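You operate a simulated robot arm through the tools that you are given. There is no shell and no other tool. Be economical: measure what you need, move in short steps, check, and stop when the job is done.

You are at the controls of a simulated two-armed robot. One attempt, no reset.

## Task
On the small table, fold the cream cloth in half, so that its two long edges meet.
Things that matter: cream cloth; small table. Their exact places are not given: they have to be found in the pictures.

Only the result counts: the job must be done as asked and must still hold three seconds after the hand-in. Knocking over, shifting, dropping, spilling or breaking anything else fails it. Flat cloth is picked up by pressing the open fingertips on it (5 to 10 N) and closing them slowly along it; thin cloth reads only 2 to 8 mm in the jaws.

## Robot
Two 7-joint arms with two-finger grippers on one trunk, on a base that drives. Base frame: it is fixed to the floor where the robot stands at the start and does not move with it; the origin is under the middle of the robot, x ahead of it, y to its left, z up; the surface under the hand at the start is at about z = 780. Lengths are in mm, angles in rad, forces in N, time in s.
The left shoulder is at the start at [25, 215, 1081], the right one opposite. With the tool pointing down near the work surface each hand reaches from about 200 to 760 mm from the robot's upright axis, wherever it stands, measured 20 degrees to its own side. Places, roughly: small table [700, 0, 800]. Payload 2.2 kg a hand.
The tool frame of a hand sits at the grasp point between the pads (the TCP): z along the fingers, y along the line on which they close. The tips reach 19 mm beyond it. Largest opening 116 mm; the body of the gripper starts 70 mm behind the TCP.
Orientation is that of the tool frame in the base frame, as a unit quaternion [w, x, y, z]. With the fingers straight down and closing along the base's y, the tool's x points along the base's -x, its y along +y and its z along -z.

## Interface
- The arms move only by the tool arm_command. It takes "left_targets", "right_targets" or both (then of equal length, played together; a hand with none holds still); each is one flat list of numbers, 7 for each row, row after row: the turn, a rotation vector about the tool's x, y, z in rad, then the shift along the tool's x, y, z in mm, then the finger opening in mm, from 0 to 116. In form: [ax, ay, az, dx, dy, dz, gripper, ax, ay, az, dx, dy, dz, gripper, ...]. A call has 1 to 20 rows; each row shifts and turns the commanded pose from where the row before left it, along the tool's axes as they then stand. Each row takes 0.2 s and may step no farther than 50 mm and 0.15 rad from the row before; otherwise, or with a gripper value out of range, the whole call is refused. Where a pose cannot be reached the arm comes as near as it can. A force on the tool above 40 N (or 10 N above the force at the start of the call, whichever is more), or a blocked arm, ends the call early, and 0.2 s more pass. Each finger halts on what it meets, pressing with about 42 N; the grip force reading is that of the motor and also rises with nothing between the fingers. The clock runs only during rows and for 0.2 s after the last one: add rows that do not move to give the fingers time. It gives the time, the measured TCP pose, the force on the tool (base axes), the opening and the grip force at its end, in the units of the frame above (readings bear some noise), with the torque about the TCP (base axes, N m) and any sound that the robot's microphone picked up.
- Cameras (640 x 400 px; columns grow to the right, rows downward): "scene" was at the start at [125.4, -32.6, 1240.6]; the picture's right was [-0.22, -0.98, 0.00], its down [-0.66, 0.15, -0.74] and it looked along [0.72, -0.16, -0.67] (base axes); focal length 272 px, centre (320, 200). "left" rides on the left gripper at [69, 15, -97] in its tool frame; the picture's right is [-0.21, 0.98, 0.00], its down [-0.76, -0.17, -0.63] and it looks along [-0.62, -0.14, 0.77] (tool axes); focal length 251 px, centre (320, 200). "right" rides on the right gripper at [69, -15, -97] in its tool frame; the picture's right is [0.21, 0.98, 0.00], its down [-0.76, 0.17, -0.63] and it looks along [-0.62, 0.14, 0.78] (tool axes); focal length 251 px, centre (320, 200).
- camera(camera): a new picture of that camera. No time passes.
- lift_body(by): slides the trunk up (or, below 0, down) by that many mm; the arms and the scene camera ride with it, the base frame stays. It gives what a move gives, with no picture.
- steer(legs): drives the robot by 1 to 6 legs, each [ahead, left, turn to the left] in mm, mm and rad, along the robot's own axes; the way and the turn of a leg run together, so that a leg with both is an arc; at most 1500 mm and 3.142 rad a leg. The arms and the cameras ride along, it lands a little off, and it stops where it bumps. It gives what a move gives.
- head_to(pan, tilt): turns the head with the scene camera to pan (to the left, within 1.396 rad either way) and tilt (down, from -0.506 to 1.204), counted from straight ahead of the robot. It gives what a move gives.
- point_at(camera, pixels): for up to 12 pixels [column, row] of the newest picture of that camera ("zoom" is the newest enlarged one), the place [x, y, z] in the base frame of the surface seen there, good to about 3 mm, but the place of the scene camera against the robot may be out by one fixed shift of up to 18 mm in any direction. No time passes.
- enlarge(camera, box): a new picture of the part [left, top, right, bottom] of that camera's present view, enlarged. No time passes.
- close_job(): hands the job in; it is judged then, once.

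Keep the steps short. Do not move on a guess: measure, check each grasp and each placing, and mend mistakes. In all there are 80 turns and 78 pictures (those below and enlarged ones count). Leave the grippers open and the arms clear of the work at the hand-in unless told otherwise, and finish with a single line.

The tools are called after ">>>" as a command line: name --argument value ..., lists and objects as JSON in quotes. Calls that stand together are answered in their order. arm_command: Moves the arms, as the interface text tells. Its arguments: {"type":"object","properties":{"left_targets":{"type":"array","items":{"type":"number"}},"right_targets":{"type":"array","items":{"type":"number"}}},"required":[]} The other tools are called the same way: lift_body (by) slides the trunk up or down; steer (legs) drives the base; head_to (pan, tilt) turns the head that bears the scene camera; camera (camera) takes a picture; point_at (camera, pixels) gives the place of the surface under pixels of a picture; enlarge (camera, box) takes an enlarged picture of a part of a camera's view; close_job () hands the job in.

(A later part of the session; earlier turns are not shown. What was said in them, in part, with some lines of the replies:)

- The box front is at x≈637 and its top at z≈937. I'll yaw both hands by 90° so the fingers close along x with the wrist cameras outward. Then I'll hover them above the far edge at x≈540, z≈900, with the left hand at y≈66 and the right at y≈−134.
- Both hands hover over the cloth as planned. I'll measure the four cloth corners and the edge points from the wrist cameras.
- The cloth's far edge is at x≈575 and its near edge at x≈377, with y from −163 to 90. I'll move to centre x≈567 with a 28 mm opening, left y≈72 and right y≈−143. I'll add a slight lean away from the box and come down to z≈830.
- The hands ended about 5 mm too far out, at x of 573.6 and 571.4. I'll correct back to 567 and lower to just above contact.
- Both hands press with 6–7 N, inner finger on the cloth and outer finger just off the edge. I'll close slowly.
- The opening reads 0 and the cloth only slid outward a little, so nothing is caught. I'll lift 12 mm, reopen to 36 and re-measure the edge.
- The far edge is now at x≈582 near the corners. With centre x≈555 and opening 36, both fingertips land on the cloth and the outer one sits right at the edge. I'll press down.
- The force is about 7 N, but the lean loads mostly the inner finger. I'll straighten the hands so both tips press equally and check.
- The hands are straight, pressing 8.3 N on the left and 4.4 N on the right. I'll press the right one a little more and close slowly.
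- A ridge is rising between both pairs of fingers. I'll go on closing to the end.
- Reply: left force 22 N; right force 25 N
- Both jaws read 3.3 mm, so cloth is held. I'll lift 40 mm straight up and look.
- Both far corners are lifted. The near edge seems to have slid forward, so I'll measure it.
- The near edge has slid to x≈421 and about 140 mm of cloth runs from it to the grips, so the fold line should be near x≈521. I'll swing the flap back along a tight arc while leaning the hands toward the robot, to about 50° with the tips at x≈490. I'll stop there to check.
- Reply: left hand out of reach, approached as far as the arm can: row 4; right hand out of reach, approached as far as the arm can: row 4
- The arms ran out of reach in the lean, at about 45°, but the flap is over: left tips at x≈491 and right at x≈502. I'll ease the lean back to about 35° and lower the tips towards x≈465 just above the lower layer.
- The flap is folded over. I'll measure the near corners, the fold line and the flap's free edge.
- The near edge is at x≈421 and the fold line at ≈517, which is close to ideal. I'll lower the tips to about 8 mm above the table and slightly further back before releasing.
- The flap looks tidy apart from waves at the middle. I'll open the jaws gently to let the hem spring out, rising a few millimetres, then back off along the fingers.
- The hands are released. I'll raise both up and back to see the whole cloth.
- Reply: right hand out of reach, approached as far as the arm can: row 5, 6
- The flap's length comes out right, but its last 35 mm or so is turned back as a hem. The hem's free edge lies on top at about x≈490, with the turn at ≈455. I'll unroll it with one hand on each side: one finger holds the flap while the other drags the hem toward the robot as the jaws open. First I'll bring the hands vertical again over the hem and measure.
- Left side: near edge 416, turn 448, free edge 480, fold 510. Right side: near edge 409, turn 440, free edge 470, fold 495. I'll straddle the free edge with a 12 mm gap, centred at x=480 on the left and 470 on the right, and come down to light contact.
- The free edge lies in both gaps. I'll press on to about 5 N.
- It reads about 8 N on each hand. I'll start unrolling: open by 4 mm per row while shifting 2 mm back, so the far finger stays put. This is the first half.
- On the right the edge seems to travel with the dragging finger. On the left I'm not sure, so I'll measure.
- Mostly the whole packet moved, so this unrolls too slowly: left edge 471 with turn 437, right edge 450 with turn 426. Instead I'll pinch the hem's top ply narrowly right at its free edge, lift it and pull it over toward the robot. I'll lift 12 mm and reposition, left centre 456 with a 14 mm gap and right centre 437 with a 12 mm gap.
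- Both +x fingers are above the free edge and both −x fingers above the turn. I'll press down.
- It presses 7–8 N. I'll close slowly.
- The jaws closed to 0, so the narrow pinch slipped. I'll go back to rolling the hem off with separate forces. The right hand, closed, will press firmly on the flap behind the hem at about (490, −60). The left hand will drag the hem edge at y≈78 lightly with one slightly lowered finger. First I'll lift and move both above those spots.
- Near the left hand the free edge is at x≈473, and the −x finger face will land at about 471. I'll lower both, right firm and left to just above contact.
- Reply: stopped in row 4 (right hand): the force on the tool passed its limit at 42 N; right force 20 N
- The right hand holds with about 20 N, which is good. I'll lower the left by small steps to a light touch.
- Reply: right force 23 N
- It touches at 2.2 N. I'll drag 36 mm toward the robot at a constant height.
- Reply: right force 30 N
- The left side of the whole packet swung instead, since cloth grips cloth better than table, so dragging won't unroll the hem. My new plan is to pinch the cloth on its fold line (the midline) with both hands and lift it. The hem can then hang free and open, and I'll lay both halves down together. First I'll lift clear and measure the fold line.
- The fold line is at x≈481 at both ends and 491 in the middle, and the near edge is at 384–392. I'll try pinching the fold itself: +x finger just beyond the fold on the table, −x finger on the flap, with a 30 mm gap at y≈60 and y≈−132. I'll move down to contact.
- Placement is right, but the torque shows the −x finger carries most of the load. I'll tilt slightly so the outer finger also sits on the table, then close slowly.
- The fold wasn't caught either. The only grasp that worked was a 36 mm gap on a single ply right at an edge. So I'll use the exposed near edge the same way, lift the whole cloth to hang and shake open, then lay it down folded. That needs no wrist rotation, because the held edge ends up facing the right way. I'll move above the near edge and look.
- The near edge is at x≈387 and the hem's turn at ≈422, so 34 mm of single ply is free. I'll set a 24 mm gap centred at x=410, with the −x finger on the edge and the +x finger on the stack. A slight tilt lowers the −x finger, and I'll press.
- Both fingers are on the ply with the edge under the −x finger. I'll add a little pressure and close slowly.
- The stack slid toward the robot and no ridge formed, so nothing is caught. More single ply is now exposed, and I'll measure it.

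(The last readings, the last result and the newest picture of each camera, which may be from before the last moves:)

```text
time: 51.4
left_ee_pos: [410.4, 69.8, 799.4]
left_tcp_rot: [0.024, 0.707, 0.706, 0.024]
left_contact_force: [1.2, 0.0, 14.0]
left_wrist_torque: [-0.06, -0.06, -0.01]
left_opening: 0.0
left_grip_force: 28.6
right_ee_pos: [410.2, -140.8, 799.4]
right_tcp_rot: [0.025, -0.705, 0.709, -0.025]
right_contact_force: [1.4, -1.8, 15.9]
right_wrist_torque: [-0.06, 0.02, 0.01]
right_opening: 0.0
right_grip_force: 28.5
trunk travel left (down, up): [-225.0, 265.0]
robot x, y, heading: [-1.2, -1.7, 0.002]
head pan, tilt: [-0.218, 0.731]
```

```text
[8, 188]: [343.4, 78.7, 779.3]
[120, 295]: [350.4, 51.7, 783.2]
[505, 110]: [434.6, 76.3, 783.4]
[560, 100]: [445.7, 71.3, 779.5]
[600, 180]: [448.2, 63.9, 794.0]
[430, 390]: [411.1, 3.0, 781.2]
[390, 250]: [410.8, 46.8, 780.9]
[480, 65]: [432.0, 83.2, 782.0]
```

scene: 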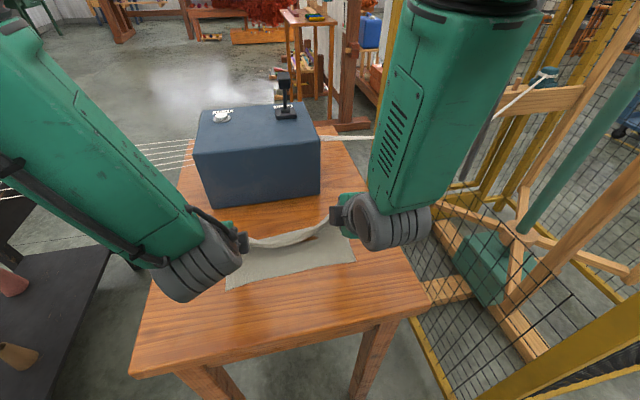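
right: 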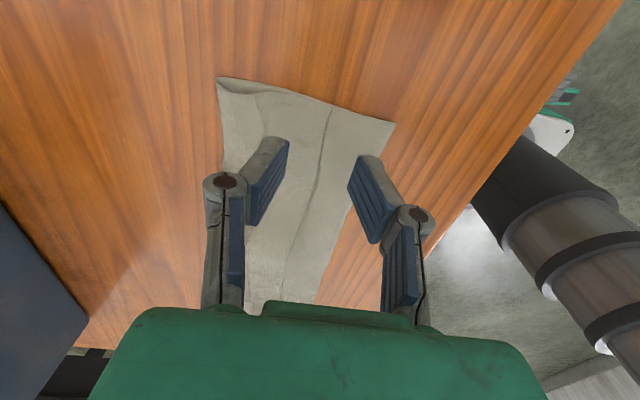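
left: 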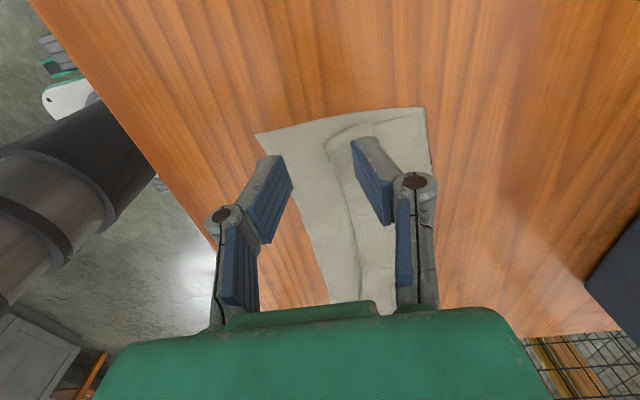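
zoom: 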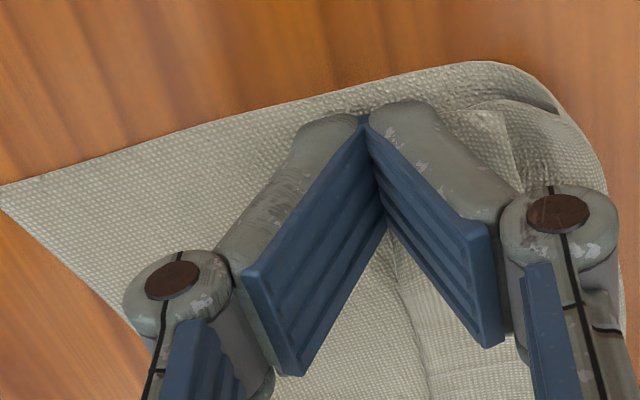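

Now about 60 mm of single ply lies exposed, with the near edge at x≈347 and the hem's turn at ≈411. That's room for the 36 mm pinch that worked before. I'll lift, straighten, shift to x≈375 and check the right side.

>>> arm_command --left_targets '[0.06, 0, 0, 0, 0, -14, 0, 0, 0, 0, 0, -18, 0, 20, 0, 0, 0, 0, -17, 0, 36, 0, 0, 0, 0, 0, 0, 36]' --right_targets '[-0.06, 0, 0, 0, 0, -14, 0, 0, 0, 0, 0, 18, 0, 20, 0, 0, 0, 0, 17, 0, 36, 0, 0, 0, 0, 0, 0, 36]'

>>> camera --camera "right"

>>> camera --camera "left"

```text
time: 52.4
left_ee_pos: [374.0, 69.6, 810.9]
left_tcp_rot: [0.002, 0.708, 0.707, 0.003]
left_contact_force: [0.4, 0.4, 0.4]
left_wrist_torque: [0.01, 0.0, -0.02]
left_opening: 35.8
left_grip_force: 0.1
right_ee_pos: [374.7, -139.8, 812.8]
right_tcp_rot: [0.003, -0.705, 0.709, -0.002]
right_contact_force: [0.3, -0.1, 0.8]
right_wrist_torque: [0.02, -0.03, 0.01]
right_opening: 35.9
right_grip_force: 0.1
trunk travel left (down, up): [-225.0, 265.0]
robot x, y, heading: [0.4, 1.4, 0.0]
head pan, tilt: [-0.218, 0.731]
```

```text
17 pictures are left
```

right: 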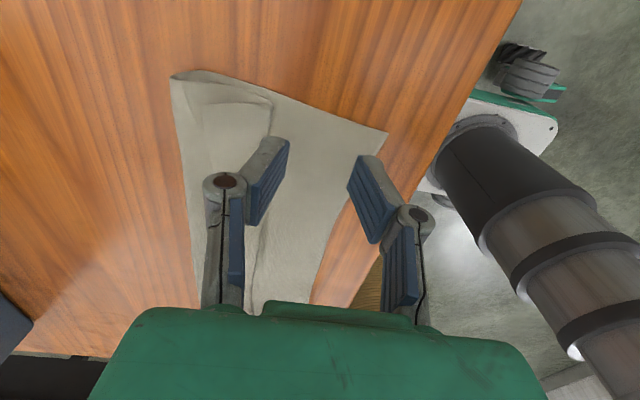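

```text
16 pictures are left
```

left: 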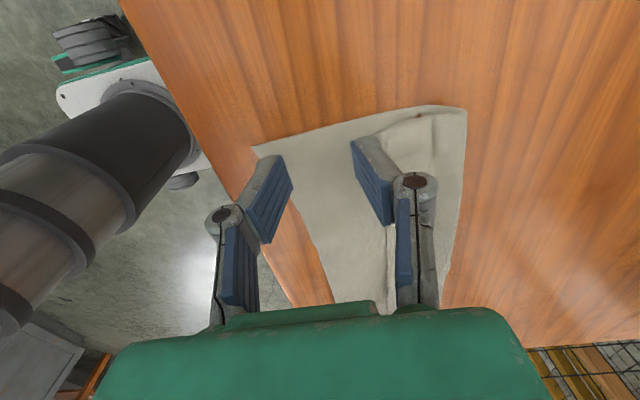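

>>> point_at --camera "right" --pixels '[[385, 133], [345, 215], [330, 250], [270, 105], [175, 78], [195, 210], [268, 200], [205, 105]]'

>>> point_at --camera "left" --pixels '[[256, 150], [300, 225], [315, 250], [383, 132], [465, 112], [450, 240], [435, 120], [385, 245]]'

```text
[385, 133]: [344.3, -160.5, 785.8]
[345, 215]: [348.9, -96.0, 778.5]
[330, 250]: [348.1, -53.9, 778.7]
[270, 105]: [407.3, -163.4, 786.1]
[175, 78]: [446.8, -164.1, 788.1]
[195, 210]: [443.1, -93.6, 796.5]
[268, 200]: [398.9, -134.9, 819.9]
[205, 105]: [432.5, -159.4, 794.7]
```

```text
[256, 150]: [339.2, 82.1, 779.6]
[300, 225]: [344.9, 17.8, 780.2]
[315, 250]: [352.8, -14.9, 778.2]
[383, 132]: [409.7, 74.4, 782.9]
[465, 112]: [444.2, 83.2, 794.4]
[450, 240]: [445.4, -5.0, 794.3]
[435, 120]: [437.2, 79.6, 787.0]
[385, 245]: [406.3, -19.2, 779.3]
```

The near edge is at x≈346 along its length and the hem's turn at ≈408. I'll shift 3 mm inward and press to 8–9 N.

>>> arm_command --left_targets '[0, 0, 0, 0, 3, 6, 36, 0, 0, 0, 0, 0, 5, 36, 0, 0, 0, 0, 0, 2.5, 36, 0, 0, 0, 0, 0, 0, 36]' --right_targets '[0, 0, 0, 0, -3, 6, 36, 0, 0, 0, 0, 0, 6, 36, 0, 0, 0, 0, 0, 2.5, 36, 0, 0, 0, 0, 0, 0, 36]'

```text
time: 53.4
left_ee_pos: [375.9, 72.3, 798.8]
left_tcp_rot: [0.002, 0.708, 0.707, 0.001]
left_contact_force: [0.4, 0.1, 6.5]
left_wrist_torque: [-0.04, 0.01, -0.04]
left_opening: 37.3
left_grip_force: 3.2
right_ee_pos: [377.7, -140.7, 797.6]
right_tcp_rot: [0.004, -0.705, 0.709, -0.002]
right_contact_force: [0.8, 0.5, 9.1]
right_wrist_torque: [-0.05, -0.01, -0.01]
right_opening: 38.0
right_grip_force: 0.1
trunk travel left (down, up): [-225.0, 265.0]
robot x, y, heading: [-1.9, -2.6, -0.001]
head pan, tilt: [-0.218, 0.731]
```

The loads are even (torques near 0). I'll close slowly.

>>> arm_command --left_targets '[0, 0, 0, 0, 0, 0.7, 34, 0, 0, 0, 0, 0, 0, 32, 0, 0, 0, 0, 0, 0, 30, 0, 0, 0, 0, 0, 0, 28, 0, 0, 0, 0, 0, 0, 26, 0, 0, 0, 0, 0, 0, 24, 0, 0, 0, 0, 0, 0, 22, 0, 0, 0, 0, 0, 0, 20, 0, 0, 0, 0, 0, 0, 18, 0, 0, 0, 0, 0, 0, 16, 0, 0, 0, 0, 0, -0.3, 14, 0, 0, 0, 0, 0, 0, 12, 0, 0, 0, 0, 0, 0, 10, 0, 0, 0, 0, 0, 0, 8, 0, 0, 0, 0, 0, 0, 6, 0, 0, 0, 0, 0, 0, 4, 0, 0, 0, 0, 0, 0, 2, 0, 0, 0, 0, 0, 0, 0, 0, 0, 0, 0, 0, 0, 0]' --right_targets '[0, 0, 0, 0, 0, 0.4, 34, 0, 0, 0, 0, 0, 0, 32, 0, 0, 0, 0, 0, 0, 30, 0, 0, 0, 0, 0, 0, 28, 0, 0, 0, 0, 0, 0, 26, 0, 0, 0, 0, 0, 0, 24, 0, 0, 0, 0, 0, 0, 22, 0, 0, 0, 0, 0, 0, 20, 0, 0, 0, 0, 0, 0, 18, 0, 0, 0, 0, 0, 0, 16, 0, 0, 0, 0, 0, -0.3, 14, 0, 0, 0, 0, 0, 0, 12, 0, 0, 0, 0, 0, 0, 10, 0, 0, 0, 0, 0, 0, 8, 0, 0, 0, 0, 0, 0, 6, 0, 0, 0, 0, 0, 0, 4, 0, 0, 0, 0, 0, 0, 2, 0, 0, 0, 0, 0, 0, 0, 0, 0, 0, 0, 0, 0, 0]'

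```text
time: 57.3
left_ee_pos: [376.5, 69.6, 801.6]
left_tcp_rot: [0.004, 0.707, 0.707, 0.004]
left_contact_force: [-3.1, 1.0, 20.8]
left_wrist_torque: [-0.01, -0.24, 0.02]
left_opening: 3.0
left_grip_force: 32.6
right_ee_pos: [378.1, -139.3, 800.5]
right_tcp_rot: [0.007, -0.705, 0.709, -0.005]
right_contact_force: [-2.2, 0.5, 17.1]
right_wrist_torque: [-0.1, 0.06, -0.02]
right_opening: 3.2
right_grip_force: 32.2
trunk travel left (down, up): [-225.0, 265.0]
robot x, y, heading: [-1.1, 1.7, -0.002]
head pan, tilt: [-0.218, 0.731]
stopped in row 19 (right hand): the force on the tool passed its limit at 41 N (the readings are from after the stop); the commanded pose is now the measured one
```

Both jaws now hold about 3 mm of cloth. I'll lift the whole cloth about 230 mm while moving to x≈470 so it hangs free.

>>> arm_command --left_targets '[0, 0, 0, 0, 0, -10, 0, 0, 0, 0, 0, 4, -22, 0, 0, 0, 0, 0, 12, -25, 0, 0, 0, 0, 0, 13, -25, 0, 0, 0, 0, 0, 13, -25, 0, 0, 0, 0, 0, 13, -25, 0, 0, 0, 0, 0, 13, -25, 0, 0, 0, 0, 0, 13, -25, 0, 0, 0, 0, 0, 13, -25, 0, 0, 0, 0, 0, 0, -25, 0, 0, 0, 0, 0, 0, 0, 0, 0, 0, 0, 0, 0, 0, 0]' --right_targets '[0, 0, 0, 0, 0, -10, 0, 0, 0, 0, 0, -4, -22, 0, 0, 0, 0, 0, -12, -25, 0, 0, 0, 0, 0, -13, -25, 0, 0, 0, 0, 0, -13, -25, 0, 0, 0, 0, 0, -13, -25, 0, 0, 0, 0, 0, -13, -25, 0, 0, 0, 0, 0, -13, -25, 0, 0, 0, 0, 0, -13, -25, 0, 0, 0, 0, 0, 0, -25, 0, 0, 0, 0, 0, 0, 0, 0, 0, 0, 0, 0, 0, 0, 0]'

>>> camera --camera "scene"

```text
time: 59.9
left_ee_pos: [466.1, 68.5, 1032.9]
left_tcp_rot: [0.003, 0.708, 0.707, 0.003]
left_contact_force: [-0.2, 0.8, 0.6]
left_wrist_torque: [0.01, 0.01, -0.04]
left_opening: 4.1
left_grip_force: 37.4
right_ee_pos: [467.9, -139.7, 1032.3]
right_tcp_rot: [0.004, -0.705, 0.709, -0.005]
right_contact_force: [-0.7, -0.1, 0.3]
right_wrist_torque: [0.01, 0.02, 0.05]
right_opening: 4.4
right_grip_force: 33.0
trunk travel left (down, up): [-225.0, 265.0]
robot x, y, heading: [-0.4, 0.1, -0.001]
head pan, tilt: [-0.218, 0.731]
```

```text
15 pictures are left
```

scene: 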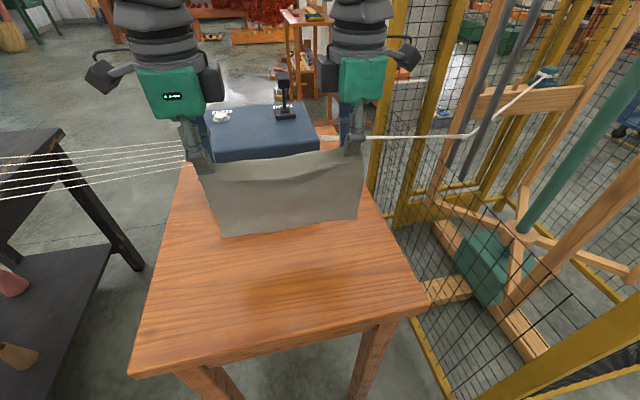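

The cloth hangs as a full smooth sheet and the hem is gone. I'll measure its lower edge and the grip lines.

>>> point_at --camera "scene" --pixels '[[225, 234], [290, 226], [355, 217], [215, 195], [360, 185], [280, 170], [280, 200], [214, 170], [345, 153]]'

>>> enlarge --camera "scene" --box '[180, 120, 390, 251]'

```text
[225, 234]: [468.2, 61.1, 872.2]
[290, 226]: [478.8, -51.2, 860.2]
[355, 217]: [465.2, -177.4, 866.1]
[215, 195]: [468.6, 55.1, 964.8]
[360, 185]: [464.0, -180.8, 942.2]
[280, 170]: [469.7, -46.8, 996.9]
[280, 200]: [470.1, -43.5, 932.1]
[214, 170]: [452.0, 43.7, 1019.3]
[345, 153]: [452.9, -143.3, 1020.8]
```

```text
3.05 times, centred on (285, 186) of scene
```

zoom: 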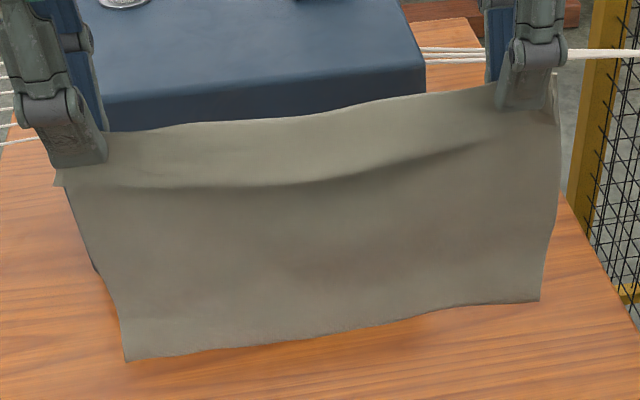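

The length from tips to lower edge is about 148 mm, which agrees with my estimate, and the lower edge hangs at z≈866. I'll lower it to touch at x≈430. Then I'll move diagonally forward and down, 100 mm each, to lay the lower half on the table.

>>> arm_command --left_targets '[0, 0, 0, 0, -12, 17, 0, 0, 0, 0, 0, -12, 17, 0, 0, 0, 0, 0, -12, 17, 0, 0, 0, 0, 0, 0, 17, 0, 0, 0, 0, 0, 0, 0, 0, 0, 0, 0, 0, 0, 17, 0, 0, 0, 0, 0, 0, 5, 0, 0, 0, 0, 0, 8, 10, 0, 0, 0, 0, 0, 10, 10, 0, 0, 0, 0, 0, 10, 10, 0, 0, 0, 0, 0, 10, 10, 0, 0, 0, 0, 0, 10, 10, 0, 0, 0, 0, 0, 10, 10, 0, 0, 0, 0, 0, 10, 10, 0, 0, 0, 0, 0, 10, 10, 0, 0, 0, 0, 0, 10, 10, 0, 0, 0, 0, 0, 12, 8, 0, 0, 0, 0, 0, 0, 0, 0]' --right_targets '[0, 0, 0, 0, 12, 17, 0, 0, 0, 0, 0, 12, 17, 0, 0, 0, 0, 0, 12, 17, 0, 0, 0, 0, 0, 0, 17, 0, 0, 0, 0, 0, 0, 0, 0, 0, 0, 0, 0, 0, 17, 0, 0, 0, 0, 0, 0, 5, 0, 0, 0, 0, 0, -8, 10, 0, 0, 0, 0, 0, -10, 10, 0, 0, 0, 0, 0, -10, 10, 0, 0, 0, 0, 0, -10, 10, 0, 0, 0, 0, 0, -10, 10, 0, 0, 0, 0, 0, -10, 10, 0, 0, 0, 0, 0, -10, 10, 0, 0, 0, 0, 0, -10, 10, 0, 0, 0, 0, 0, -10, 10, 0, 0, 0, 0, 0, -12, 8, 0, 0, 0, 0, 0, 0, 0, 0]'

>>> camera --camera "left"

>>> enlarge --camera "scene" --box '[180, 180, 390, 311]'

```text
time: 63.7
left_ee_pos: [535.2, 69.4, 844.1]
left_tcp_rot: [0.002, 0.708, 0.707, 0.003]
left_contact_force: [0.1, -2.2, 2.6]
left_wrist_torque: [-0.05, 0.09, 0.0]
left_opening: 4.0
left_grip_force: 36.4
right_ee_pos: [536.5, -142.4, 845.8]
right_tcp_rot: [0.005, -0.705, 0.709, -0.004]
right_contact_force: [-1.3, 0.7, 1.1]
right_wrist_torque: [-0.01, 0.04, 0.03]
right_opening: 2.9
right_grip_force: 33.8
trunk travel left (down, up): [-225.0, 265.0]
robot x, y, heading: [-0.2, -0.4, 0.004]
head pan, tilt: [-0.218, 0.731]
```

```text
13 pictures are left
```

left: 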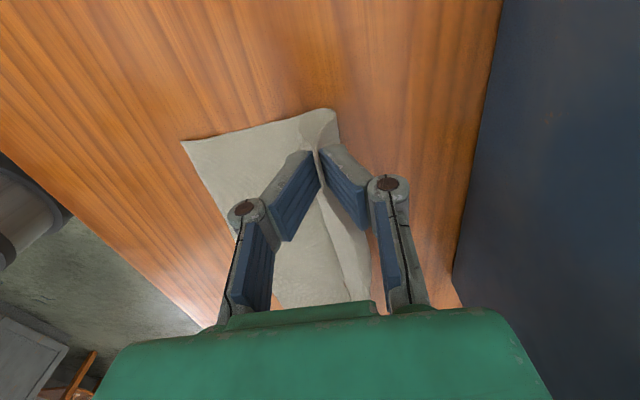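

```text
3.05 times, centred on (285, 246) of scene
```

zoom: 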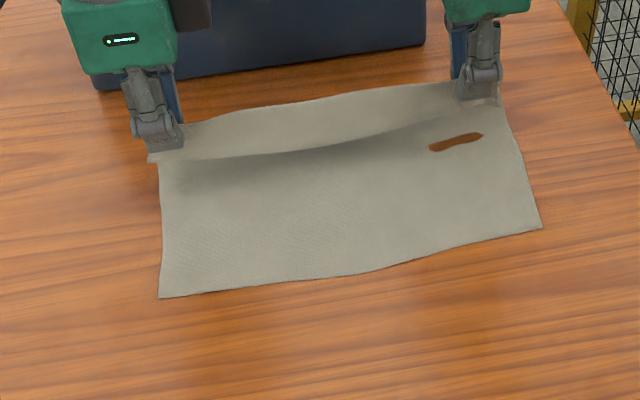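

>>> point_at --camera "left" --pixels '[[186, 142], [205, 185], [225, 220], [332, 112], [312, 112], [340, 135], [365, 280], [318, 200], [280, 300]]'

>>> point_at --camera "zoom" --pixels '[[162, 293], [350, 272], [538, 226], [152, 155], [300, 152], [430, 115], [500, 100], [515, 140], [455, 142]]'

```text
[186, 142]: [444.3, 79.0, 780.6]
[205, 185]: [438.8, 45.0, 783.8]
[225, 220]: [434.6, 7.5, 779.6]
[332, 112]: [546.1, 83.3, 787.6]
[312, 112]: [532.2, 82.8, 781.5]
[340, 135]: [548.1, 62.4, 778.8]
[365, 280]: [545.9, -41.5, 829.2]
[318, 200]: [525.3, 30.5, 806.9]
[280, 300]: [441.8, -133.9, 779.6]
```

```text
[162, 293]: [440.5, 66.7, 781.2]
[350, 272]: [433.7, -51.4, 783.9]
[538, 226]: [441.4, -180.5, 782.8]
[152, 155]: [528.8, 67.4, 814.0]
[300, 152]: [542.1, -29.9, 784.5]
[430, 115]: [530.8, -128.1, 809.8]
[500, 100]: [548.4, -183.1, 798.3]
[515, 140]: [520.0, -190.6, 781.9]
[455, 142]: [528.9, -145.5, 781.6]
```

The lower half is laid, with its edge at x≈440 and the bend at ≈545. Now I'll bring the held edge back over it in a small arc, from x≈536 to ≈480, ending about 8 mm above the table.

>>> arm_command --left_targets '[0, 0, 0, 0, -10, -3, 0, 0, 0, 0, 0, -12, 0, 0, 0, 0, 0, 0, -12, 6, 0, 0, 0, 0, 0, -10, 12, 0, 0, 0, 0, 0, -8, 14, 0, 0, 0, 0, 0, -4, 8, 0, 0, 0, 0, 0, 0, 0, 0]' --right_targets '[0, 0, 0, 0, 10, -3, 0, 0, 0, 0, 0, 12, 0, 0, 0, 0, 0, 0, 12, 6, 0, 0, 0, 0, 0, 10, 12, 0, 0, 0, 0, 0, 8, 14, 0, 0, 0, 0, 0, 4, 8, 0, 0, 0, 0, 0, 0, 0, 0]'

>>> camera --camera "left"

```text
time: 65.3
left_ee_pos: [478.0, 71.0, 807.4]
left_tcp_rot: [0.003, 0.708, 0.706, 0.002]
left_contact_force: [0.8, -0.3, 0.2]
left_wrist_torque: [0.0, -0.02, -0.05]
left_opening: 2.3
left_grip_force: 27.2
right_ee_pos: [479.3, -138.9, 809.2]
right_tcp_rot: [0.004, -0.705, 0.709, -0.004]
right_contact_force: [0.2, -0.6, -0.5]
right_wrist_torque: [-0.02, 0.03, 0.0]
right_opening: 4.8
right_grip_force: 36.6
trunk travel left (down, up): [-225.0, 265.0]
robot x, y, heading: [-0.1, -3.9, -0.001]
head pan, tilt: [-0.218, 0.731]
```

```text
11 pictures are left
```

left: 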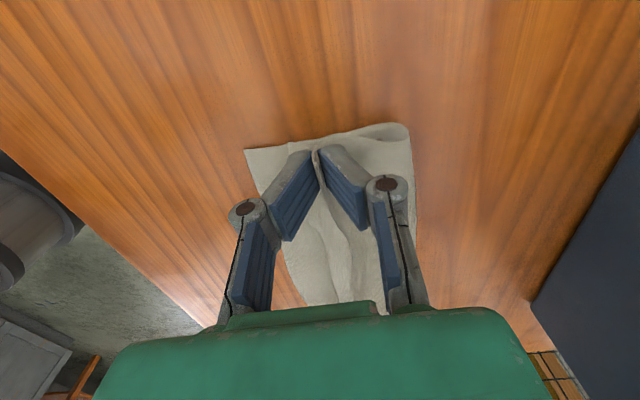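

>>> point_at --camera "left" --pixels '[[248, 151], [258, 185], [285, 255], [300, 295], [310, 230], [328, 280], [350, 250], [405, 130], [412, 190], [375, 128]]'

```text
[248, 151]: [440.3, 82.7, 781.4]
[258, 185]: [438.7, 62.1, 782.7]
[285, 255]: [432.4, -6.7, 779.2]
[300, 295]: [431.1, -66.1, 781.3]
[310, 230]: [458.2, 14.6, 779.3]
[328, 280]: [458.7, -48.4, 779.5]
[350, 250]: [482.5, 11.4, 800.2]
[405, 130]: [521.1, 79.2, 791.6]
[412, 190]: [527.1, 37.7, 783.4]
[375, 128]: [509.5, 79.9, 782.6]
```

The lower edge is at x≈440–432 and the flap's free edge in the middle at ≈458. The clamps (x≈478) are about where spreading the pinch should bring the edge to ≈440. I'll lower to light contact and open the fingers slowly, spreading the cloth outward.

>>> arm_command --left_targets '[0, 0, 0, 0, -2, 3, 0, 0, 0, 0, 0, -1, 3, 0, 0, 0, 0, 0, 0, 1, 0, 0, 0, 0, 0, 0, 0, 0]' --right_targets '[0, 0, 0, 0, 2, 3, 0, 0, 0, 0, 0, 1, 4, 0, 0, 0, 0, 0, 0, 1.5, 0, 0, 0, 0, 0, 0, 0, 0]'

```text
time: 66.3
left_ee_pos: [474.7, 70.5, 800.2]
left_tcp_rot: [0.003, 0.708, 0.706, 0.003]
left_contact_force: [-2.3, 2.2, 4.2]
left_wrist_torque: [-0.04, -0.07, 0.01]
left_opening: 2.3
left_grip_force: 27.3
right_ee_pos: [477.0, -140.3, 802.2]
right_tcp_rot: [0.006, -0.706, 0.708, -0.006]
right_contact_force: [0.0, -0.6, 22.3]
right_wrist_torque: [-0.13, -0.31, 0.01]
right_opening: 3.6
right_grip_force: 31.8
trunk travel left (down, up): [-225.0, 265.0]
robot x, y, heading: [-2.9, 0.5, 0.003]
head pan, tilt: [-0.218, 0.731]
```

The right hand presses 22 N, so I'll back it off 2 mm, then spread both to 44 mm in small steps.

>>> arm_command --left_targets '[0, 0, 0, 0, 0, 0, 3, 0, 0, 0, 0, 0, 0, 6, 0, 0, 0, 0, 0, 0, 9, 0, 0, 0, 0, 0, 0, 12, 0, 0, 0, 0, 0, 0, 15, 0, 0, 0, 0, 0, 0, 18, 0, 0, 0, 0, 0, 0, 21, 0, 0, 0, 0, 0, 0, 24, 0, 0, 0, 0, 0, 0, 27, 0, 0, 0, 0, 0, 0, 30, 0, 0, 0, 0, 0, 0, 34, 0, 0, 0, 0, 0, 0, 38, 0, 0, 0, 0, 0, 0, 42, 0, 0, 0, 0, 0, 0, 44]' --right_targets '[0, 0, 0, 0, 0, -2, 3, 0, 0, 0, 0, 0, 0, 6, 0, 0, 0, 0, 0, 0, 9, 0, 0, 0, 0, 0, 0, 12, 0, 0, 0, 0, 0, 0, 15, 0, 0, 0, 0, 0, 0, 18, 0, 0, 0, 0, 0, 0, 21, 0, 0, 0, 0, 0, 0, 24, 0, 0, 0, 0, 0, 0, 27, 0, 0, 0, 0, 0, 0, 30, 0, 0, 0, 0, 0, 0, 34, 0, 0, 0, 0, 0, 0, 38, 0, 0, 0, 0, 0, 0, 42, 0, 0, 0, 0, 0, 0, 44]'

>>> camera --camera "left"

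>>> camera --camera "right"

```text
time: 69.3
left_ee_pos: [475.3, 70.6, 800.1]
left_tcp_rot: [0.003, 0.707, 0.707, 0.003]
left_contact_force: [-0.1, -0.8, 7.0]
left_wrist_torque: [0.0, 0.03, -0.01]
left_opening: 43.0
left_grip_force: 0.1
right_ee_pos: [476.2, -140.7, 801.5]
right_tcp_rot: [0.005, -0.705, 0.71, -0.005]
right_contact_force: [-0.5, 1.1, 2.8]
right_wrist_torque: [0.0, -0.05, 0.01]
right_opening: 43.9
right_grip_force: 0.2
trunk travel left (down, up): [-225.0, 265.0]
robot x, y, heading: [-0.6, 1.2, 0.001]
head pan, tilt: [-0.218, 0.731]
```

```text
10 pictures are left
```

left: 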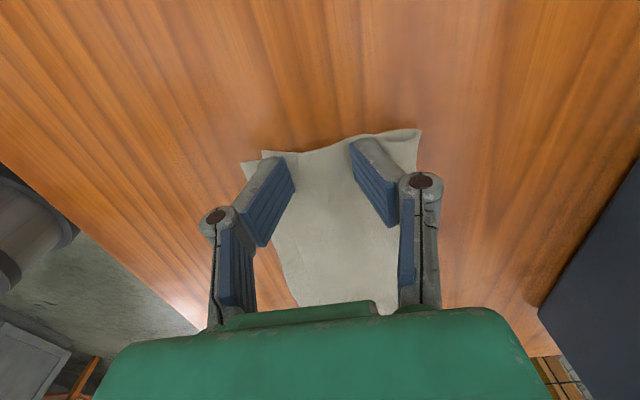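

```text
9 pictures are left
```

right: 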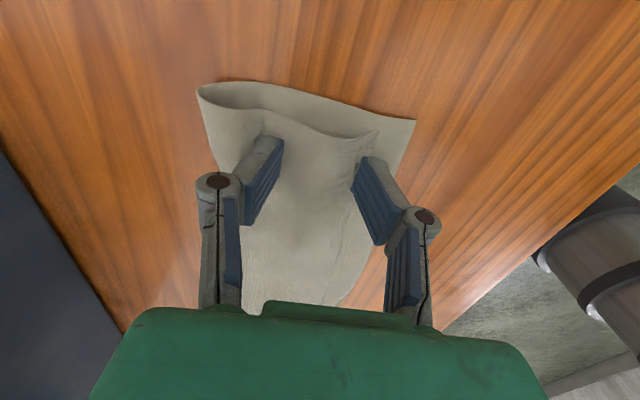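

The spreading worked and the flap now lies flat between the fingers. I'll measure the edges.

>>> point_at --camera "left" --pixels '[[244, 163], [264, 152], [275, 245], [290, 285], [296, 300], [418, 132], [283, 258]]'

>>> point_at --camera "right" --pixels '[[413, 121], [376, 134], [388, 175], [355, 265], [340, 295], [200, 90], [205, 120], [345, 295], [365, 230]]'

>>> enlarge --camera "right" --box '[180, 70, 440, 310]'

```text
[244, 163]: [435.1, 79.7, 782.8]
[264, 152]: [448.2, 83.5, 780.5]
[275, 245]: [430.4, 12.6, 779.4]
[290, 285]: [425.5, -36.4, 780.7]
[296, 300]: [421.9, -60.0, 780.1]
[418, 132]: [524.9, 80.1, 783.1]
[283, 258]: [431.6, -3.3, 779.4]
```

```text
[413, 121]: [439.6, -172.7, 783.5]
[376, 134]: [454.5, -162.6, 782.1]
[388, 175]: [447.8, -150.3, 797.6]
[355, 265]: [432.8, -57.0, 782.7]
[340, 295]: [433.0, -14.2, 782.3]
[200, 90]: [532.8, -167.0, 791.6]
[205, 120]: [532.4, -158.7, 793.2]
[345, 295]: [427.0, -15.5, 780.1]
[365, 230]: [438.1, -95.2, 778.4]
```

```text
1.67 times, centred on (310, 190) of right
```

zoom: 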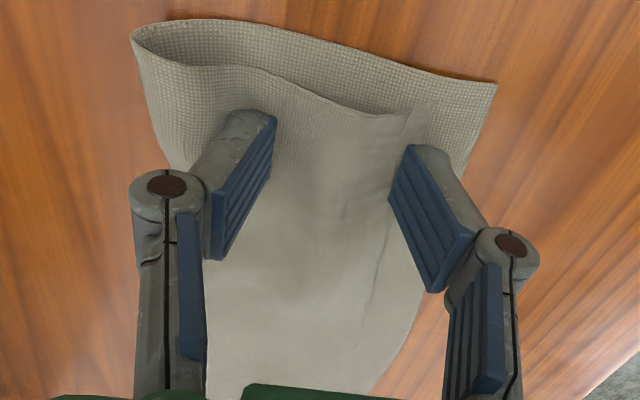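

The corner gaps are about 13–15 mm and the edges meet within about 6 mm along the middle. I'll raise the hands straight up, clear of the cloth, and look at the relaxed state.

>>> arm_command --left_targets '[0, 0, 0, 0, 0, -5, 44, 0, 0, 0, 0, 0, -15, 44, 0, 0, 0, 0, 0, -30, 44, 0, 0, 0, 0, 0, -30, 44, 0, 0, 0, 0, 0, -30, 44, 0, 0, 0, 0, 0, 0, 44]' --right_targets '[0, 0, 0, 0, 0, -5, 44, 0, 0, 0, 0, 0, -15, 44, 0, 0, 0, 0, 0, -30, 44, 0, 0, 0, 0, 0, -30, 44, 0, 0, 0, 0, 0, -30, 44, 0, 0, 0, 0, 0, 0, 44]'

>>> enlarge --camera "scene" --box '[190, 190, 380, 309]'

```text
time: 70.7
left_ee_pos: [477.5, 68.9, 908.1]
left_tcp_rot: [0.002, 0.708, 0.707, 0.002]
left_contact_force: [-0.7, -0.8, 0.9]
left_wrist_torque: [0.02, -0.03, 0.01]
left_opening: 44.0
left_grip_force: 0.0
right_ee_pos: [474.7, -142.0, 910.9]
right_tcp_rot: [0.003, -0.705, 0.709, -0.003]
right_contact_force: [-0.3, -0.1, -0.2]
right_wrist_torque: [0.02, 0.01, 0.01]
right_opening: 43.9
right_grip_force: 0.1
trunk travel left (down, up): [-225.0, 265.0]
robot x, y, heading: [-3.6, 0.3, 0.001]
head pan, tilt: [-0.218, 0.731]
```

```text
3.36 times, centred on (285, 250) of scene
```

zoom: 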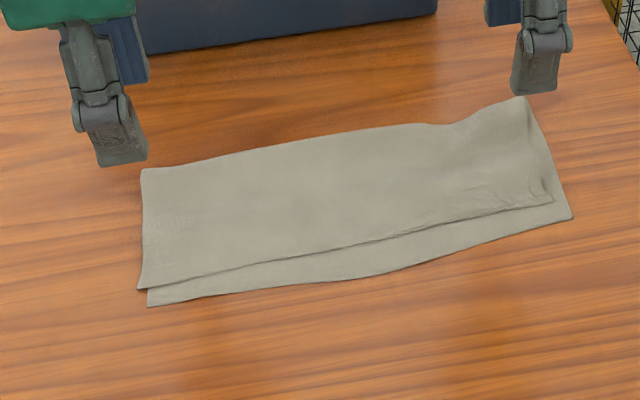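

>>> point_at --camera "zoom" --pixels '[[140, 286], [150, 303], [240, 266], [245, 293], [350, 243], [355, 278], [450, 220], [455, 250], [550, 201], [570, 217], [145, 172], [525, 100]]'

```text
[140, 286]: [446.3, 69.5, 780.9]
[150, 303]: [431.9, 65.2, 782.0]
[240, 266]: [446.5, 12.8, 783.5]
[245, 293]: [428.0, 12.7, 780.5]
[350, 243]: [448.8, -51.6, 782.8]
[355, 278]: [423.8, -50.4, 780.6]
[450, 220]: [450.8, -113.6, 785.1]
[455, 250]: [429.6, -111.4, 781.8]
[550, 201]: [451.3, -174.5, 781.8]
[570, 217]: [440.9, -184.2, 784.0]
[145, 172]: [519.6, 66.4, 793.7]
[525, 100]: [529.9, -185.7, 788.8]
```

In the scene view the flap's edge lies 14–25 mm short of the lower edge: about 18 at y≈29, 25 in the middle, 21 at y≈−95. The single lower ply slides easily on the table. So I'll push its exposed strip forward with closed fingertips on its rim, at y≈20 and y≈−110. First I'll move above and down to near contact.

>>> arm_command --left_targets '[0.05, 0, 0, -16, -17, 0, 0, 0, 0, 0, -16, -18, 10, 0, 0, 0, 0, -17, -18, 20, 0, 0, 0, 0, 0, 0, 35, 0, 0, 0, 0, 0, 0, 30, 0, 0, 0, 0, 0, 0, 6, 0, 0, 0, 0, 0, 0, 0, 0]' --right_targets '[-0.05, 0, 0, -11, 15, 0, 0, 0, 0, 0, -11, 15, 10, 0, 0, 0, 0, -10, 15, 20, 0, 0, 0, 0, 0, 0, 35, 0, 0, 0, 0, 0, 0, 32, 0, 0, 0, 0, 0, 0, 7, 0, 0, 0, 0, 0, 0, 0, 0]'

>>> camera --camera "left"

>>> camera --camera "right"

```text
time: 72.3
left_ee_pos: [416.4, 20.4, 810.3]
left_tcp_rot: [-0.014, 0.708, 0.706, -0.015]
left_contact_force: [-1.0, 0.4, -0.2]
left_wrist_torque: [-0.03, -0.01, 0.02]
left_opening: 0.1
left_grip_force: 28.6
right_ee_pos: [425.8, -108.0, 808.2]
right_tcp_rot: [-0.013, -0.705, 0.709, 0.013]
right_contact_force: [0.3, -0.3, 0.6]
right_wrist_torque: [0.02, 0.0, -0.02]
right_opening: 0.0
right_grip_force: 28.5
trunk travel left (down, up): [-225.0, 265.0]
robot x, y, heading: [-1.6, 0.1, -0.0]
head pan, tilt: [-0.218, 0.731]
```

```text
6 pictures are left
```

left: 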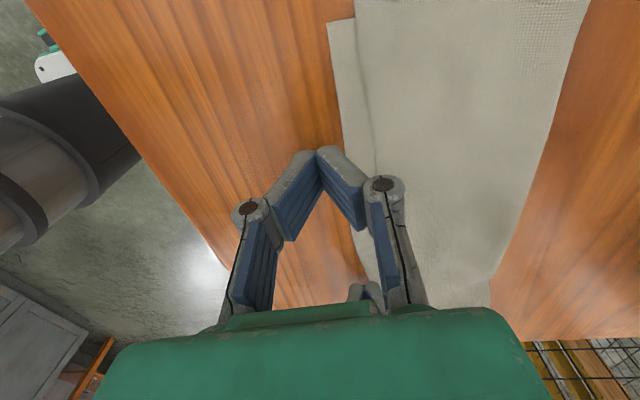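

```text
5 pictures are left
```

right: 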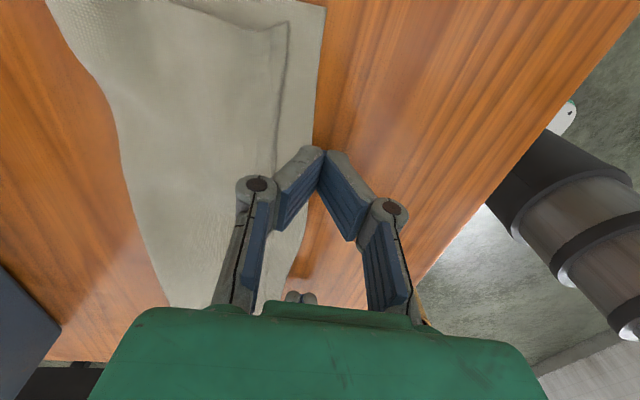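

>>> point_at --camera "left" --pixels '[[330, 30], [357, 30], [342, 130], [372, 150], [360, 250], [355, 235], [372, 165]]'

>>> point_at --camera "right" --pixels '[[323, 15], [287, 30], [312, 130], [278, 130], [300, 235], [277, 160], [290, 270]]'

```text
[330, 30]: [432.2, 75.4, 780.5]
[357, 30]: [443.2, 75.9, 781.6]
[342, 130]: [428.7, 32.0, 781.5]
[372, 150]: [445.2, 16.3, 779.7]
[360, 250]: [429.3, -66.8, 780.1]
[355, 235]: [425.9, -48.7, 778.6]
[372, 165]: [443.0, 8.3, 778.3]
```

```text
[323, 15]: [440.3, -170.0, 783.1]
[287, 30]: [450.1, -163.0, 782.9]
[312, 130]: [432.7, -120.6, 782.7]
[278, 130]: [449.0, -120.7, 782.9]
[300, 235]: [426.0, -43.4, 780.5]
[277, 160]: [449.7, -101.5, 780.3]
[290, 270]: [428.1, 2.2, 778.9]
```

Lower edge versus flap edge: 428/445 near the left hand and 432/449 near the right hand. I'll set the fingertip rim 6 mm onto the lower ply on each side and press lightly.

>>> arm_command --left_targets '[0, 0, 0, 0, 9, 4, 0, 0, 0, 0, 0, 0, 4, 0, 0, 0, 0, 0, 0, 2, 0, 0, 0, 0, 0, 0, 1, 0, 0, 0, 0, 0, 0, 0, 0]' --right_targets '[0, 0, 0, 0, -3.5, 3, 0, 0, 0, 0, 0, 0, 3, 0, 0, 0, 0, 0, 0, 2, 0, 0, 0, 0, 0, 0, 1, 0, 0, 0, 0, 0, 0, 0, 0]'

```text
time: 73.5
left_ee_pos: [425.7, 20.4, 798.8]
left_tcp_rot: [-0.014, 0.707, 0.707, -0.014]
left_contact_force: [-0.7, 1.4, 14.0]
left_wrist_torque: [0.03, -0.04, 0.02]
left_opening: 0.1
left_grip_force: 28.4
right_ee_pos: [429.7, -109.0, 800.5]
right_tcp_rot: [-0.013, -0.705, 0.709, 0.013]
right_contact_force: [0.8, -0.5, 5.7]
right_wrist_torque: [-0.03, -0.05, -0.02]
right_opening: 0.2
right_grip_force: 28.2
trunk travel left (down, up): [-225.0, 265.0]
robot x, y, heading: [-0.7, 0.8, 0.001]
head pan, tilt: [-0.218, 0.731]
```

Contact is made, 14 N left and 5.7 N right. I'll ease the left a bit and push both 13 mm forward slowly.

>>> arm_command --left_targets '[0, 0, 0, 0, 0, -1, 0, 0, 0, 0, 0, 1.5, 0, 0, 0, 0, 0, 0, 1.5, 0, 0, 0, 0, 0, 0, 1.5, 0, 0, 0, 0, 0, 0, 1.5, 0, 0, 0, 0, 0, 0, 1.5, 0, 0, 0, 0, 0, 0, 1.5, 0, 0, 0, 0, 0, 0, 1.5, 0, 0, 0, 0, 0, 0, 1.5, 0, 0, 0, 0, 0, 0, 1, 0, 0, 0, 0, 0, 0, 0, 0, 0]' --right_targets '[0, 0, 0, 0, 0, 0.5, 0, 0, 0, 0, 0, -1.5, 0, 0, 0, 0, 0, 0, -1.5, 0, 0, 0, 0, 0, 0, -1.5, 0, 0, 0, 0, 0, 0, -1.5, 0, 0, 0, 0, 0, 0, -1.5, 0, 0, 0, 0, 0, 0, -1.5, 0, 0, 0, 0, 0, 0, -1.5, 0, 0, 0, 0, 0, 0, -1.5, 0, 0, 0, 0, 0, 0, -1, 0, 0, 0, 0, 0, 0, 0, 0, 0]'

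>>> camera --camera "left"

```text
time: 75.9
left_ee_pos: [438.3, 22.1, 802.0]
left_tcp_rot: [-0.014, 0.707, 0.706, -0.014]
left_contact_force: [0.9, 0.2, -0.4]
left_wrist_torque: [0.02, 0.0, -0.03]
left_opening: 0.1
left_grip_force: 28.6
right_ee_pos: [441.7, -107.5, 800.4]
right_tcp_rot: [-0.012, -0.705, 0.709, 0.012]
right_contact_force: [-8.1, 2.5, 35.8]
right_wrist_torque: [0.06, -0.04, -0.02]
right_opening: 0.0
right_grip_force: 28.3
trunk travel left (down, up): [-225.0, 265.0]
robot x, y, heading: [-0.1, 2.0, 0.001]
head pan, tilt: [-0.218, 0.731]
```

```text
4 pictures are left
```

left: 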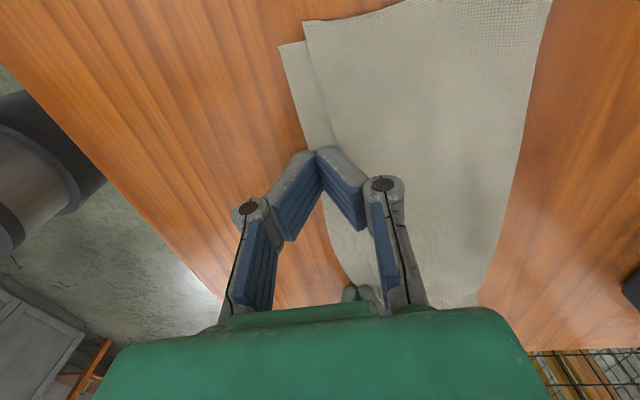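

>>> point_at --camera "left" --pixels '[[283, 50], [305, 30], [305, 130], [334, 125], [327, 215], [340, 262], [350, 285], [365, 230], [355, 210]]'

```text
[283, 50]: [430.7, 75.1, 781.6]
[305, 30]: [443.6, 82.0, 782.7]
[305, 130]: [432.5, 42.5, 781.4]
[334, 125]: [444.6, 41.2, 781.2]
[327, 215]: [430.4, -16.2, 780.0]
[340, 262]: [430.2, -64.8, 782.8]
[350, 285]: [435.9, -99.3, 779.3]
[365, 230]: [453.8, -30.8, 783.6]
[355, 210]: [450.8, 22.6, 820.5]
```

The right side pushed, but the left lost contact partway, leaving a gap of about 12 mm. I'll lift the right clear and repeat on the left with a bit more pressure: back 11 mm, down, and push 12 mm forward.

>>> arm_command --left_targets '[0, 0, 0, 0, 0, -4, 0, 0, 0, 0, 0, -11, 0, 0, 0, 0, 0, 0, 0, 4, 0, 0, 0, 0, 0, 0, 1.8, 0, 0, 0, 0, 0, 0, 0, 0, 0, 0, 0, 0, 1.5, 0, 0, 0, 0, 0, 0, 1.5, 0, 0, 0, 0, 0, 0, 1.5, 0, 0, 0, 0, 0, 0, 1.5, 0, 0, 0, 0, 0, 0, 1.5, 0, 0, 0, 0, 0, 0, 1.5, 0, 0, 0, 0, 0, 0, 1.5, 0, 0, 0, 0, 0, 0, 1.5, 0, 0, 0, 0, 0, 0, 0, 0, 0]' --right_targets '[0, 0, 0, 0, 0, -4, 0, 0, 0, 0, 0, 0, -10, 0, 0, 0, 0, 0, 0, -10, 0, 0, 0, 0, 0, 0, -20, 0, 0, 0, 0, 0, 0, 0, 0, 0, 0, 0, 0, 0, 0, 0, 0, 0, 0, 0, 0, 0, 0, 0, 0, 0, 0, 0, 0, 0, 0, 0, 0, 0, 0, 0, 0, 0, 0, 0, 0, 0, 0, 0, 0, 0, 0, 0, 0, 0, 0, 0, 0, 0, 0, 0, 0, 0, 0, 0, 0, 0, 0, 0, 0, 0, 0, 0, 0, 0, 0, 0]'

```text
time: 78.9
left_ee_pos: [437.7, 20.4, 800.4]
left_tcp_rot: [-0.014, 0.708, 0.706, -0.014]
left_contact_force: [-7.8, -0.5, 36.4]
left_wrist_torque: [0.06, -0.05, 0.03]
left_opening: 0.0
left_grip_force: 28.1
right_ee_pos: [442.8, -108.6, 842.2]
right_tcp_rot: [-0.012, -0.705, 0.709, 0.014]
right_contact_force: [-1.2, 0.5, -0.2]
right_wrist_torque: [-0.01, -0.01, 0.03]
right_opening: 0.0
right_grip_force: 28.4
trunk travel left (down, up): [-225.0, 265.0]
robot x, y, heading: [1.9, -0.6, 0.007]
head pan, tilt: [-0.218, 0.731]
```

The left pushed with firm contact this time. I'll raise both hands, opening the grippers once clear, and look at the result.

>>> arm_command --left_targets '[0, 0, 0, 0, 0, -5, 0, 0, 0, 0, 0, 0, -20, 0, 0, 0, 0, 0, 0, -30, 20, 0, 0, 0, 0, 0, -40, 60, 0, 0, 0, 30, 0, -40, 100, 0, 0, 0, 40, 0, -10, 100, 0, 0, 0, 40, 0, 0, 100]' --right_targets '[0, 0, 0, 0, 0, -20, 0, 0, 0, 0, 0, 0, -30, 0, 0, 0, 0, 0, 0, -40, 20, 0, 0, 0, 20, 0, -20, 60, 0, 0, 0, 40, 0, 0, 100, 0, 0, 0, 40, 0, 0, 100, 0, 0, 0, 0, 0, 0, 100]'

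>>> enlarge --camera "scene" --box '[190, 190, 380, 309]'

```text
time: 80.5
left_ee_pos: [445.5, 133.6, 944.2]
left_tcp_rot: [-0.015, 0.707, 0.707, -0.017]
left_contact_force: [-0.1, 0.1, -0.3]
left_wrist_torque: [-0.04, -0.03, -0.02]
left_opening: 100.0
left_grip_force: 0.1
right_ee_pos: [448.7, -204.5, 951.2]
right_tcp_rot: [-0.014, -0.706, 0.708, 0.013]
right_contact_force: [-0.6, -0.5, 0.2]
right_wrist_torque: [-0.03, -0.05, 0.01]
right_opening: 100.3
right_grip_force: 0.0
trunk travel left (down, up): [-225.0, 265.0]
robot x, y, heading: [2.3, -0.9, -0.002]
head pan, tilt: [-0.218, 0.731]
```

```text
3.36 times, centred on (285, 250) of scene
```

zoom: 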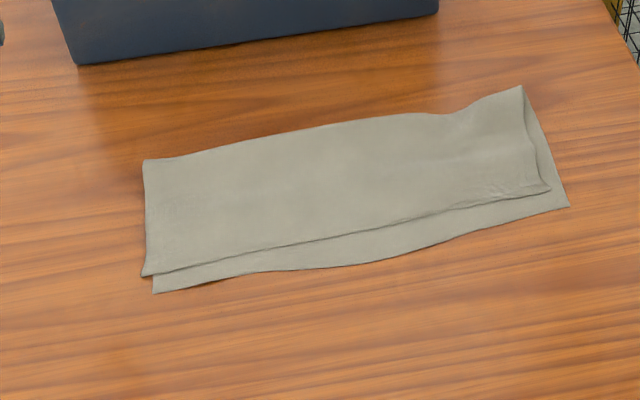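

>>> point_at --camera "zoom" --pixels '[[145, 273], [155, 290], [240, 253], [245, 272], [320, 236], [325, 264], [400, 220], [405, 250], [470, 203], [475, 229], [548, 189], [567, 205]]'

```text
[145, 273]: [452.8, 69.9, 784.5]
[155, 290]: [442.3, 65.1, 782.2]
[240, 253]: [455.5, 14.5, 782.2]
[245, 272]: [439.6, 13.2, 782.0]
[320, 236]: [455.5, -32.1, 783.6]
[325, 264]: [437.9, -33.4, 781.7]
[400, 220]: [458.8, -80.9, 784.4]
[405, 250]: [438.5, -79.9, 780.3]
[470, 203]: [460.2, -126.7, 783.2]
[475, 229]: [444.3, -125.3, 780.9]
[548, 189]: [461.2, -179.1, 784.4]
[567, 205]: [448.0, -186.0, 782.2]
```

The gaps are down to about 10–20 mm. The fold still has a rounded, slack lobe. Pressing it down while easing it toward the robot should feed that slack into the flap and close the gap further, so I'll measure the lobe.

>>> point_at --camera "zoom" --pixels '[[147, 164], [150, 185], [250, 145], [255, 165], [350, 127], [355, 150], [430, 120], [430, 140], [480, 110], [485, 135], [520, 95], [515, 120]]'

```text
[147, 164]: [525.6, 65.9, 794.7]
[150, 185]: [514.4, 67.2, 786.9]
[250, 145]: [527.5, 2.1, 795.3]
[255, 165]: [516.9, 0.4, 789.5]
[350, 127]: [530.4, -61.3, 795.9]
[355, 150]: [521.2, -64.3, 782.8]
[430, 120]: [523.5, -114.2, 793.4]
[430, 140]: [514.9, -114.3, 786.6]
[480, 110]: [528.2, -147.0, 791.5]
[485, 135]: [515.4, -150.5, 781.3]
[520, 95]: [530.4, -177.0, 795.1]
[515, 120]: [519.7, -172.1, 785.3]
```

The lobe is about 14 mm high right at the fold, x≈527–533. I'll place closed fingers just beyond it at x≈545, with tips about 6 mm above the table, and roll its upper half toward the robot. First I'll get above the starting spot.

>>> arm_command --left_targets '[-0.05, 0, 0, 0, 0, 0, 60, 0, 0, 0, -21, 20, 0, 0, 0, 0, 0, -21, 20, 0, 0, 0, 0, 0, -21, 20, 10, 0, 0, 0, 0, -21, 20, 20, 0, 0, 0, 0, -20, 20, 30, 0, 0, 0, 0, 0, 0, 40, 0, 0, 0, 0, 0, 0, 0, 0]' --right_targets '[0.05, 0, 0, 0, 0, 0, 60, 0, 0, 0, -20, -19.4, 0, 0, 0, 0, 0, -20, -19.4, 0, 0, 0, 0, 0, -20, -19.4, 10, 0, 0, 0, 0, -20, -19.4, 20, 0, 0, 0, 0, -20, -19.4, 35, 0, 0, 0, 0, 0, 0, 42, 0, 0, 0, 0, 0, 0, 0, 0]'

```text
time: 82.3
left_ee_pos: [547.2, 28.7, 847.4]
left_tcp_rot: [0.003, 0.708, 0.707, 0.003]
left_contact_force: [-0.2, -0.2, -0.3]
left_wrist_torque: [-0.02, -0.02, 0.04]
left_opening: 0.1
left_grip_force: 28.6
right_ee_pos: [546.7, -108.8, 846.1]
right_tcp_rot: [0.004, -0.706, 0.709, -0.005]
right_contact_force: [0.1, -0.4, 0.1]
right_wrist_torque: [0.02, 0.02, 0.01]
right_opening: 0.3
right_grip_force: 28.4
trunk travel left (down, up): [-225.0, 265.0]
robot x, y, heading: [3.2, 0.1, -0.001]
head pan, tilt: [-0.218, 0.731]
```

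The hands are in place. I'll lower to tip height 787, roll the lobe 20 mm toward the robot, then lift away.

>>> arm_command --left_targets '[0, 0, 0, 0, 0, 21, 0, 0, 0, 0, 0, 0, 20, 0, 0, 0, 0, 0, 0, 0, 0, 0, 0, 0, 0, -2.5, 0, 0, 0, 0, 0, 0, -2.5, 0, 0, 0, 0, 0, 0, -2.5, 0, 0, 0, 0, 0, 0, -2.5, 0, 0, 0, 0, 0, 0, -2.5, 0, 0, 0, 0, 0, 0, -2.5, 0, 0, 0, 0, 0, 0, -2.5, 0, 0, 0, 0, 0, 0, -2.5, 0, 0, 0, 0, 0, 0, 0, 0, 0, 0, 0, 0, 0, 0, -10, 0, 0, 0, 0, 0, 0, -30, 0, 0, 0, 0, 0, 0, -40, 0, 0, 0, 0, 0, 0, -40, 0]' --right_targets '[0, 0, 0, 0, 0, 20, 0, 0, 0, 0, 0, 0, 20, 0, 0, 0, 0, 0, 0, 0, 0, 0, 0, 0, 0, 2.5, 0, 0, 0, 0, 0, 0, 2.5, 0, 0, 0, 0, 0, 0, 2.5, 0, 0, 0, 0, 0, 0, 2.5, 0, 0, 0, 0, 0, 0, 2.5, 0, 0, 0, 0, 0, 0, 2.5, 0, 0, 0, 0, 0, 0, 2.5, 0, 0, 0, 0, 0, 0, 2.5, 0, 0, 0, 0, 0, 0, 0, 0, 0, 0, 0, 0, 0, 0, -10, 0, 0, 0, 0, 0, 0, -30, 0, 0, 0, 0, 0, 0, -40, 0, 0, 0, 0, 0, 0, -40, 0]'

>>> enlarge --camera "scene" --box '[190, 190, 380, 309]'

```text
time: 85.7
left_ee_pos: [525.6, 25.9, 925.5]
left_tcp_rot: [0.003, 0.708, 0.706, 0.003]
left_contact_force: [-0.6, -0.2, 0.6]
left_wrist_torque: [0.0, -0.03, -0.01]
left_opening: 0.1
left_grip_force: 29.1
right_ee_pos: [523.4, -109.1, 927.5]
right_tcp_rot: [0.005, -0.705, 0.709, -0.005]
right_contact_force: [0.1, -1.0, 0.1]
right_wrist_torque: [0.01, -0.06, -0.02]
right_opening: 0.0
right_grip_force: 28.5
trunk travel left (down, up): [-225.0, 265.0]
robot x, y, heading: [0.0, -5.2, 0.001]
head pan, tilt: [-0.218, 0.731]
```

```text
3.36 times, centred on (285, 250) of scene
```

zoom: 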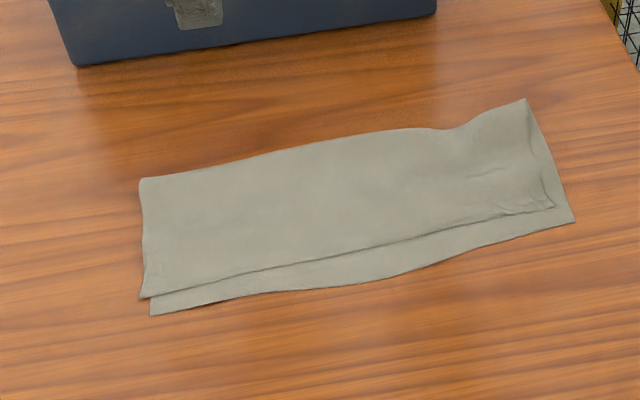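

>>> point_at --camera "zoom" --pixels '[[143, 296], [152, 312], [240, 273], [245, 294], [320, 256], [325, 286], [400, 239], [405, 270], [470, 222], [475, 247], [552, 206], [572, 220]]'

```text
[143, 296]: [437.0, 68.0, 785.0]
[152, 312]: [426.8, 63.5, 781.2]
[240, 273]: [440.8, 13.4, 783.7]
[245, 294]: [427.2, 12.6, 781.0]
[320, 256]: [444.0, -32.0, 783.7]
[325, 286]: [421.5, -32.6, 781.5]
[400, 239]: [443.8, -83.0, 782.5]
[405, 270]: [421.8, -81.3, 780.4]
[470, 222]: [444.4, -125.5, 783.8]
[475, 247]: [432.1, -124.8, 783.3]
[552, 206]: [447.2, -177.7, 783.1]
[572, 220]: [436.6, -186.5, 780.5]
```

The packet shifted as one piece. The edges now lie within 10–14 mm over most of the length and 22 mm at the bowed middle. The cloth is flat and folded in half on the table. More nudging with one picture left risks spoiling it, so I'll open the grippers and move the arms clear.

>>> arm_command --left_targets '[0, 0, 0, 0, -10, -30, 40, 0, 0, 0, 30, -15, -30, 80, 0, 0, 0, 40, -15, 0, 110, 0, 0, 0, 40, 0, 0, 110, 0, 0, 0, 20, 0, 0, 110, 0, 0, 0, 0, 0, 0, 110]' --right_targets '[0, 0, 0, 0, 10, -30, 40, 0, 0, 0, 30, 15, -30, 80, 0, 0, 0, 40, 15, 0, 110, 0, 0, 0, 40, 0, 0, 110, 0, 0, 0, 0, 0, 0, 110, 0, 0, 0, 0, 0, 0, 110]'

>>> camera --camera "scene"

```text
time: 87.1
left_ee_pos: [488.0, 156.5, 983.8]
left_tcp_rot: [0.002, 0.708, 0.706, 0.003]
left_contact_force: [0.3, 0.0, 0.0]
left_wrist_torque: [0.0, -0.02, -0.01]
left_opening: 110.1
left_grip_force: 0.1
right_ee_pos: [486.1, -218.1, 985.8]
right_tcp_rot: [0.004, -0.705, 0.709, -0.004]
right_contact_force: [0.2, -0.4, 0.5]
right_wrist_torque: [0.02, 0.01, 0.0]
right_opening: 110.1
right_grip_force: 0.1
trunk travel left (down, up): [-225.0, 265.0]
robot x, y, heading: [-2.6, 1.1, 0.002]
head pan, tilt: [-0.218, 0.731]
```

```text
1 pictures are left
```

scene: 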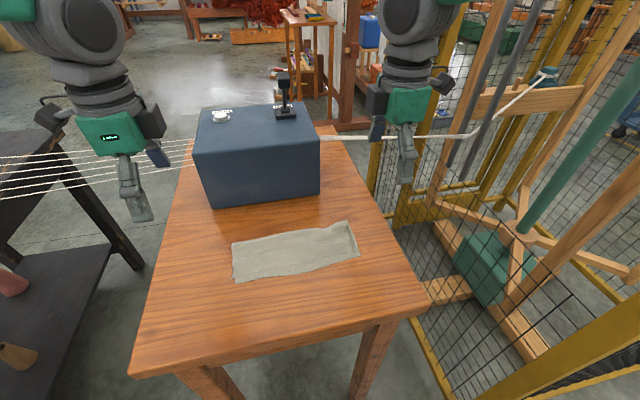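

The cloth lies folded on the table, the box and the rest look untouched, the grippers are open and the arms are clear. I'll hand it in.

>>> close_job

```text
The job is handed in.
```

The cream cloth is folded in half on the small table, but its long edges don't meet exactly: they are 10–14 mm apart over most of their length and about 22 mm at the middle.
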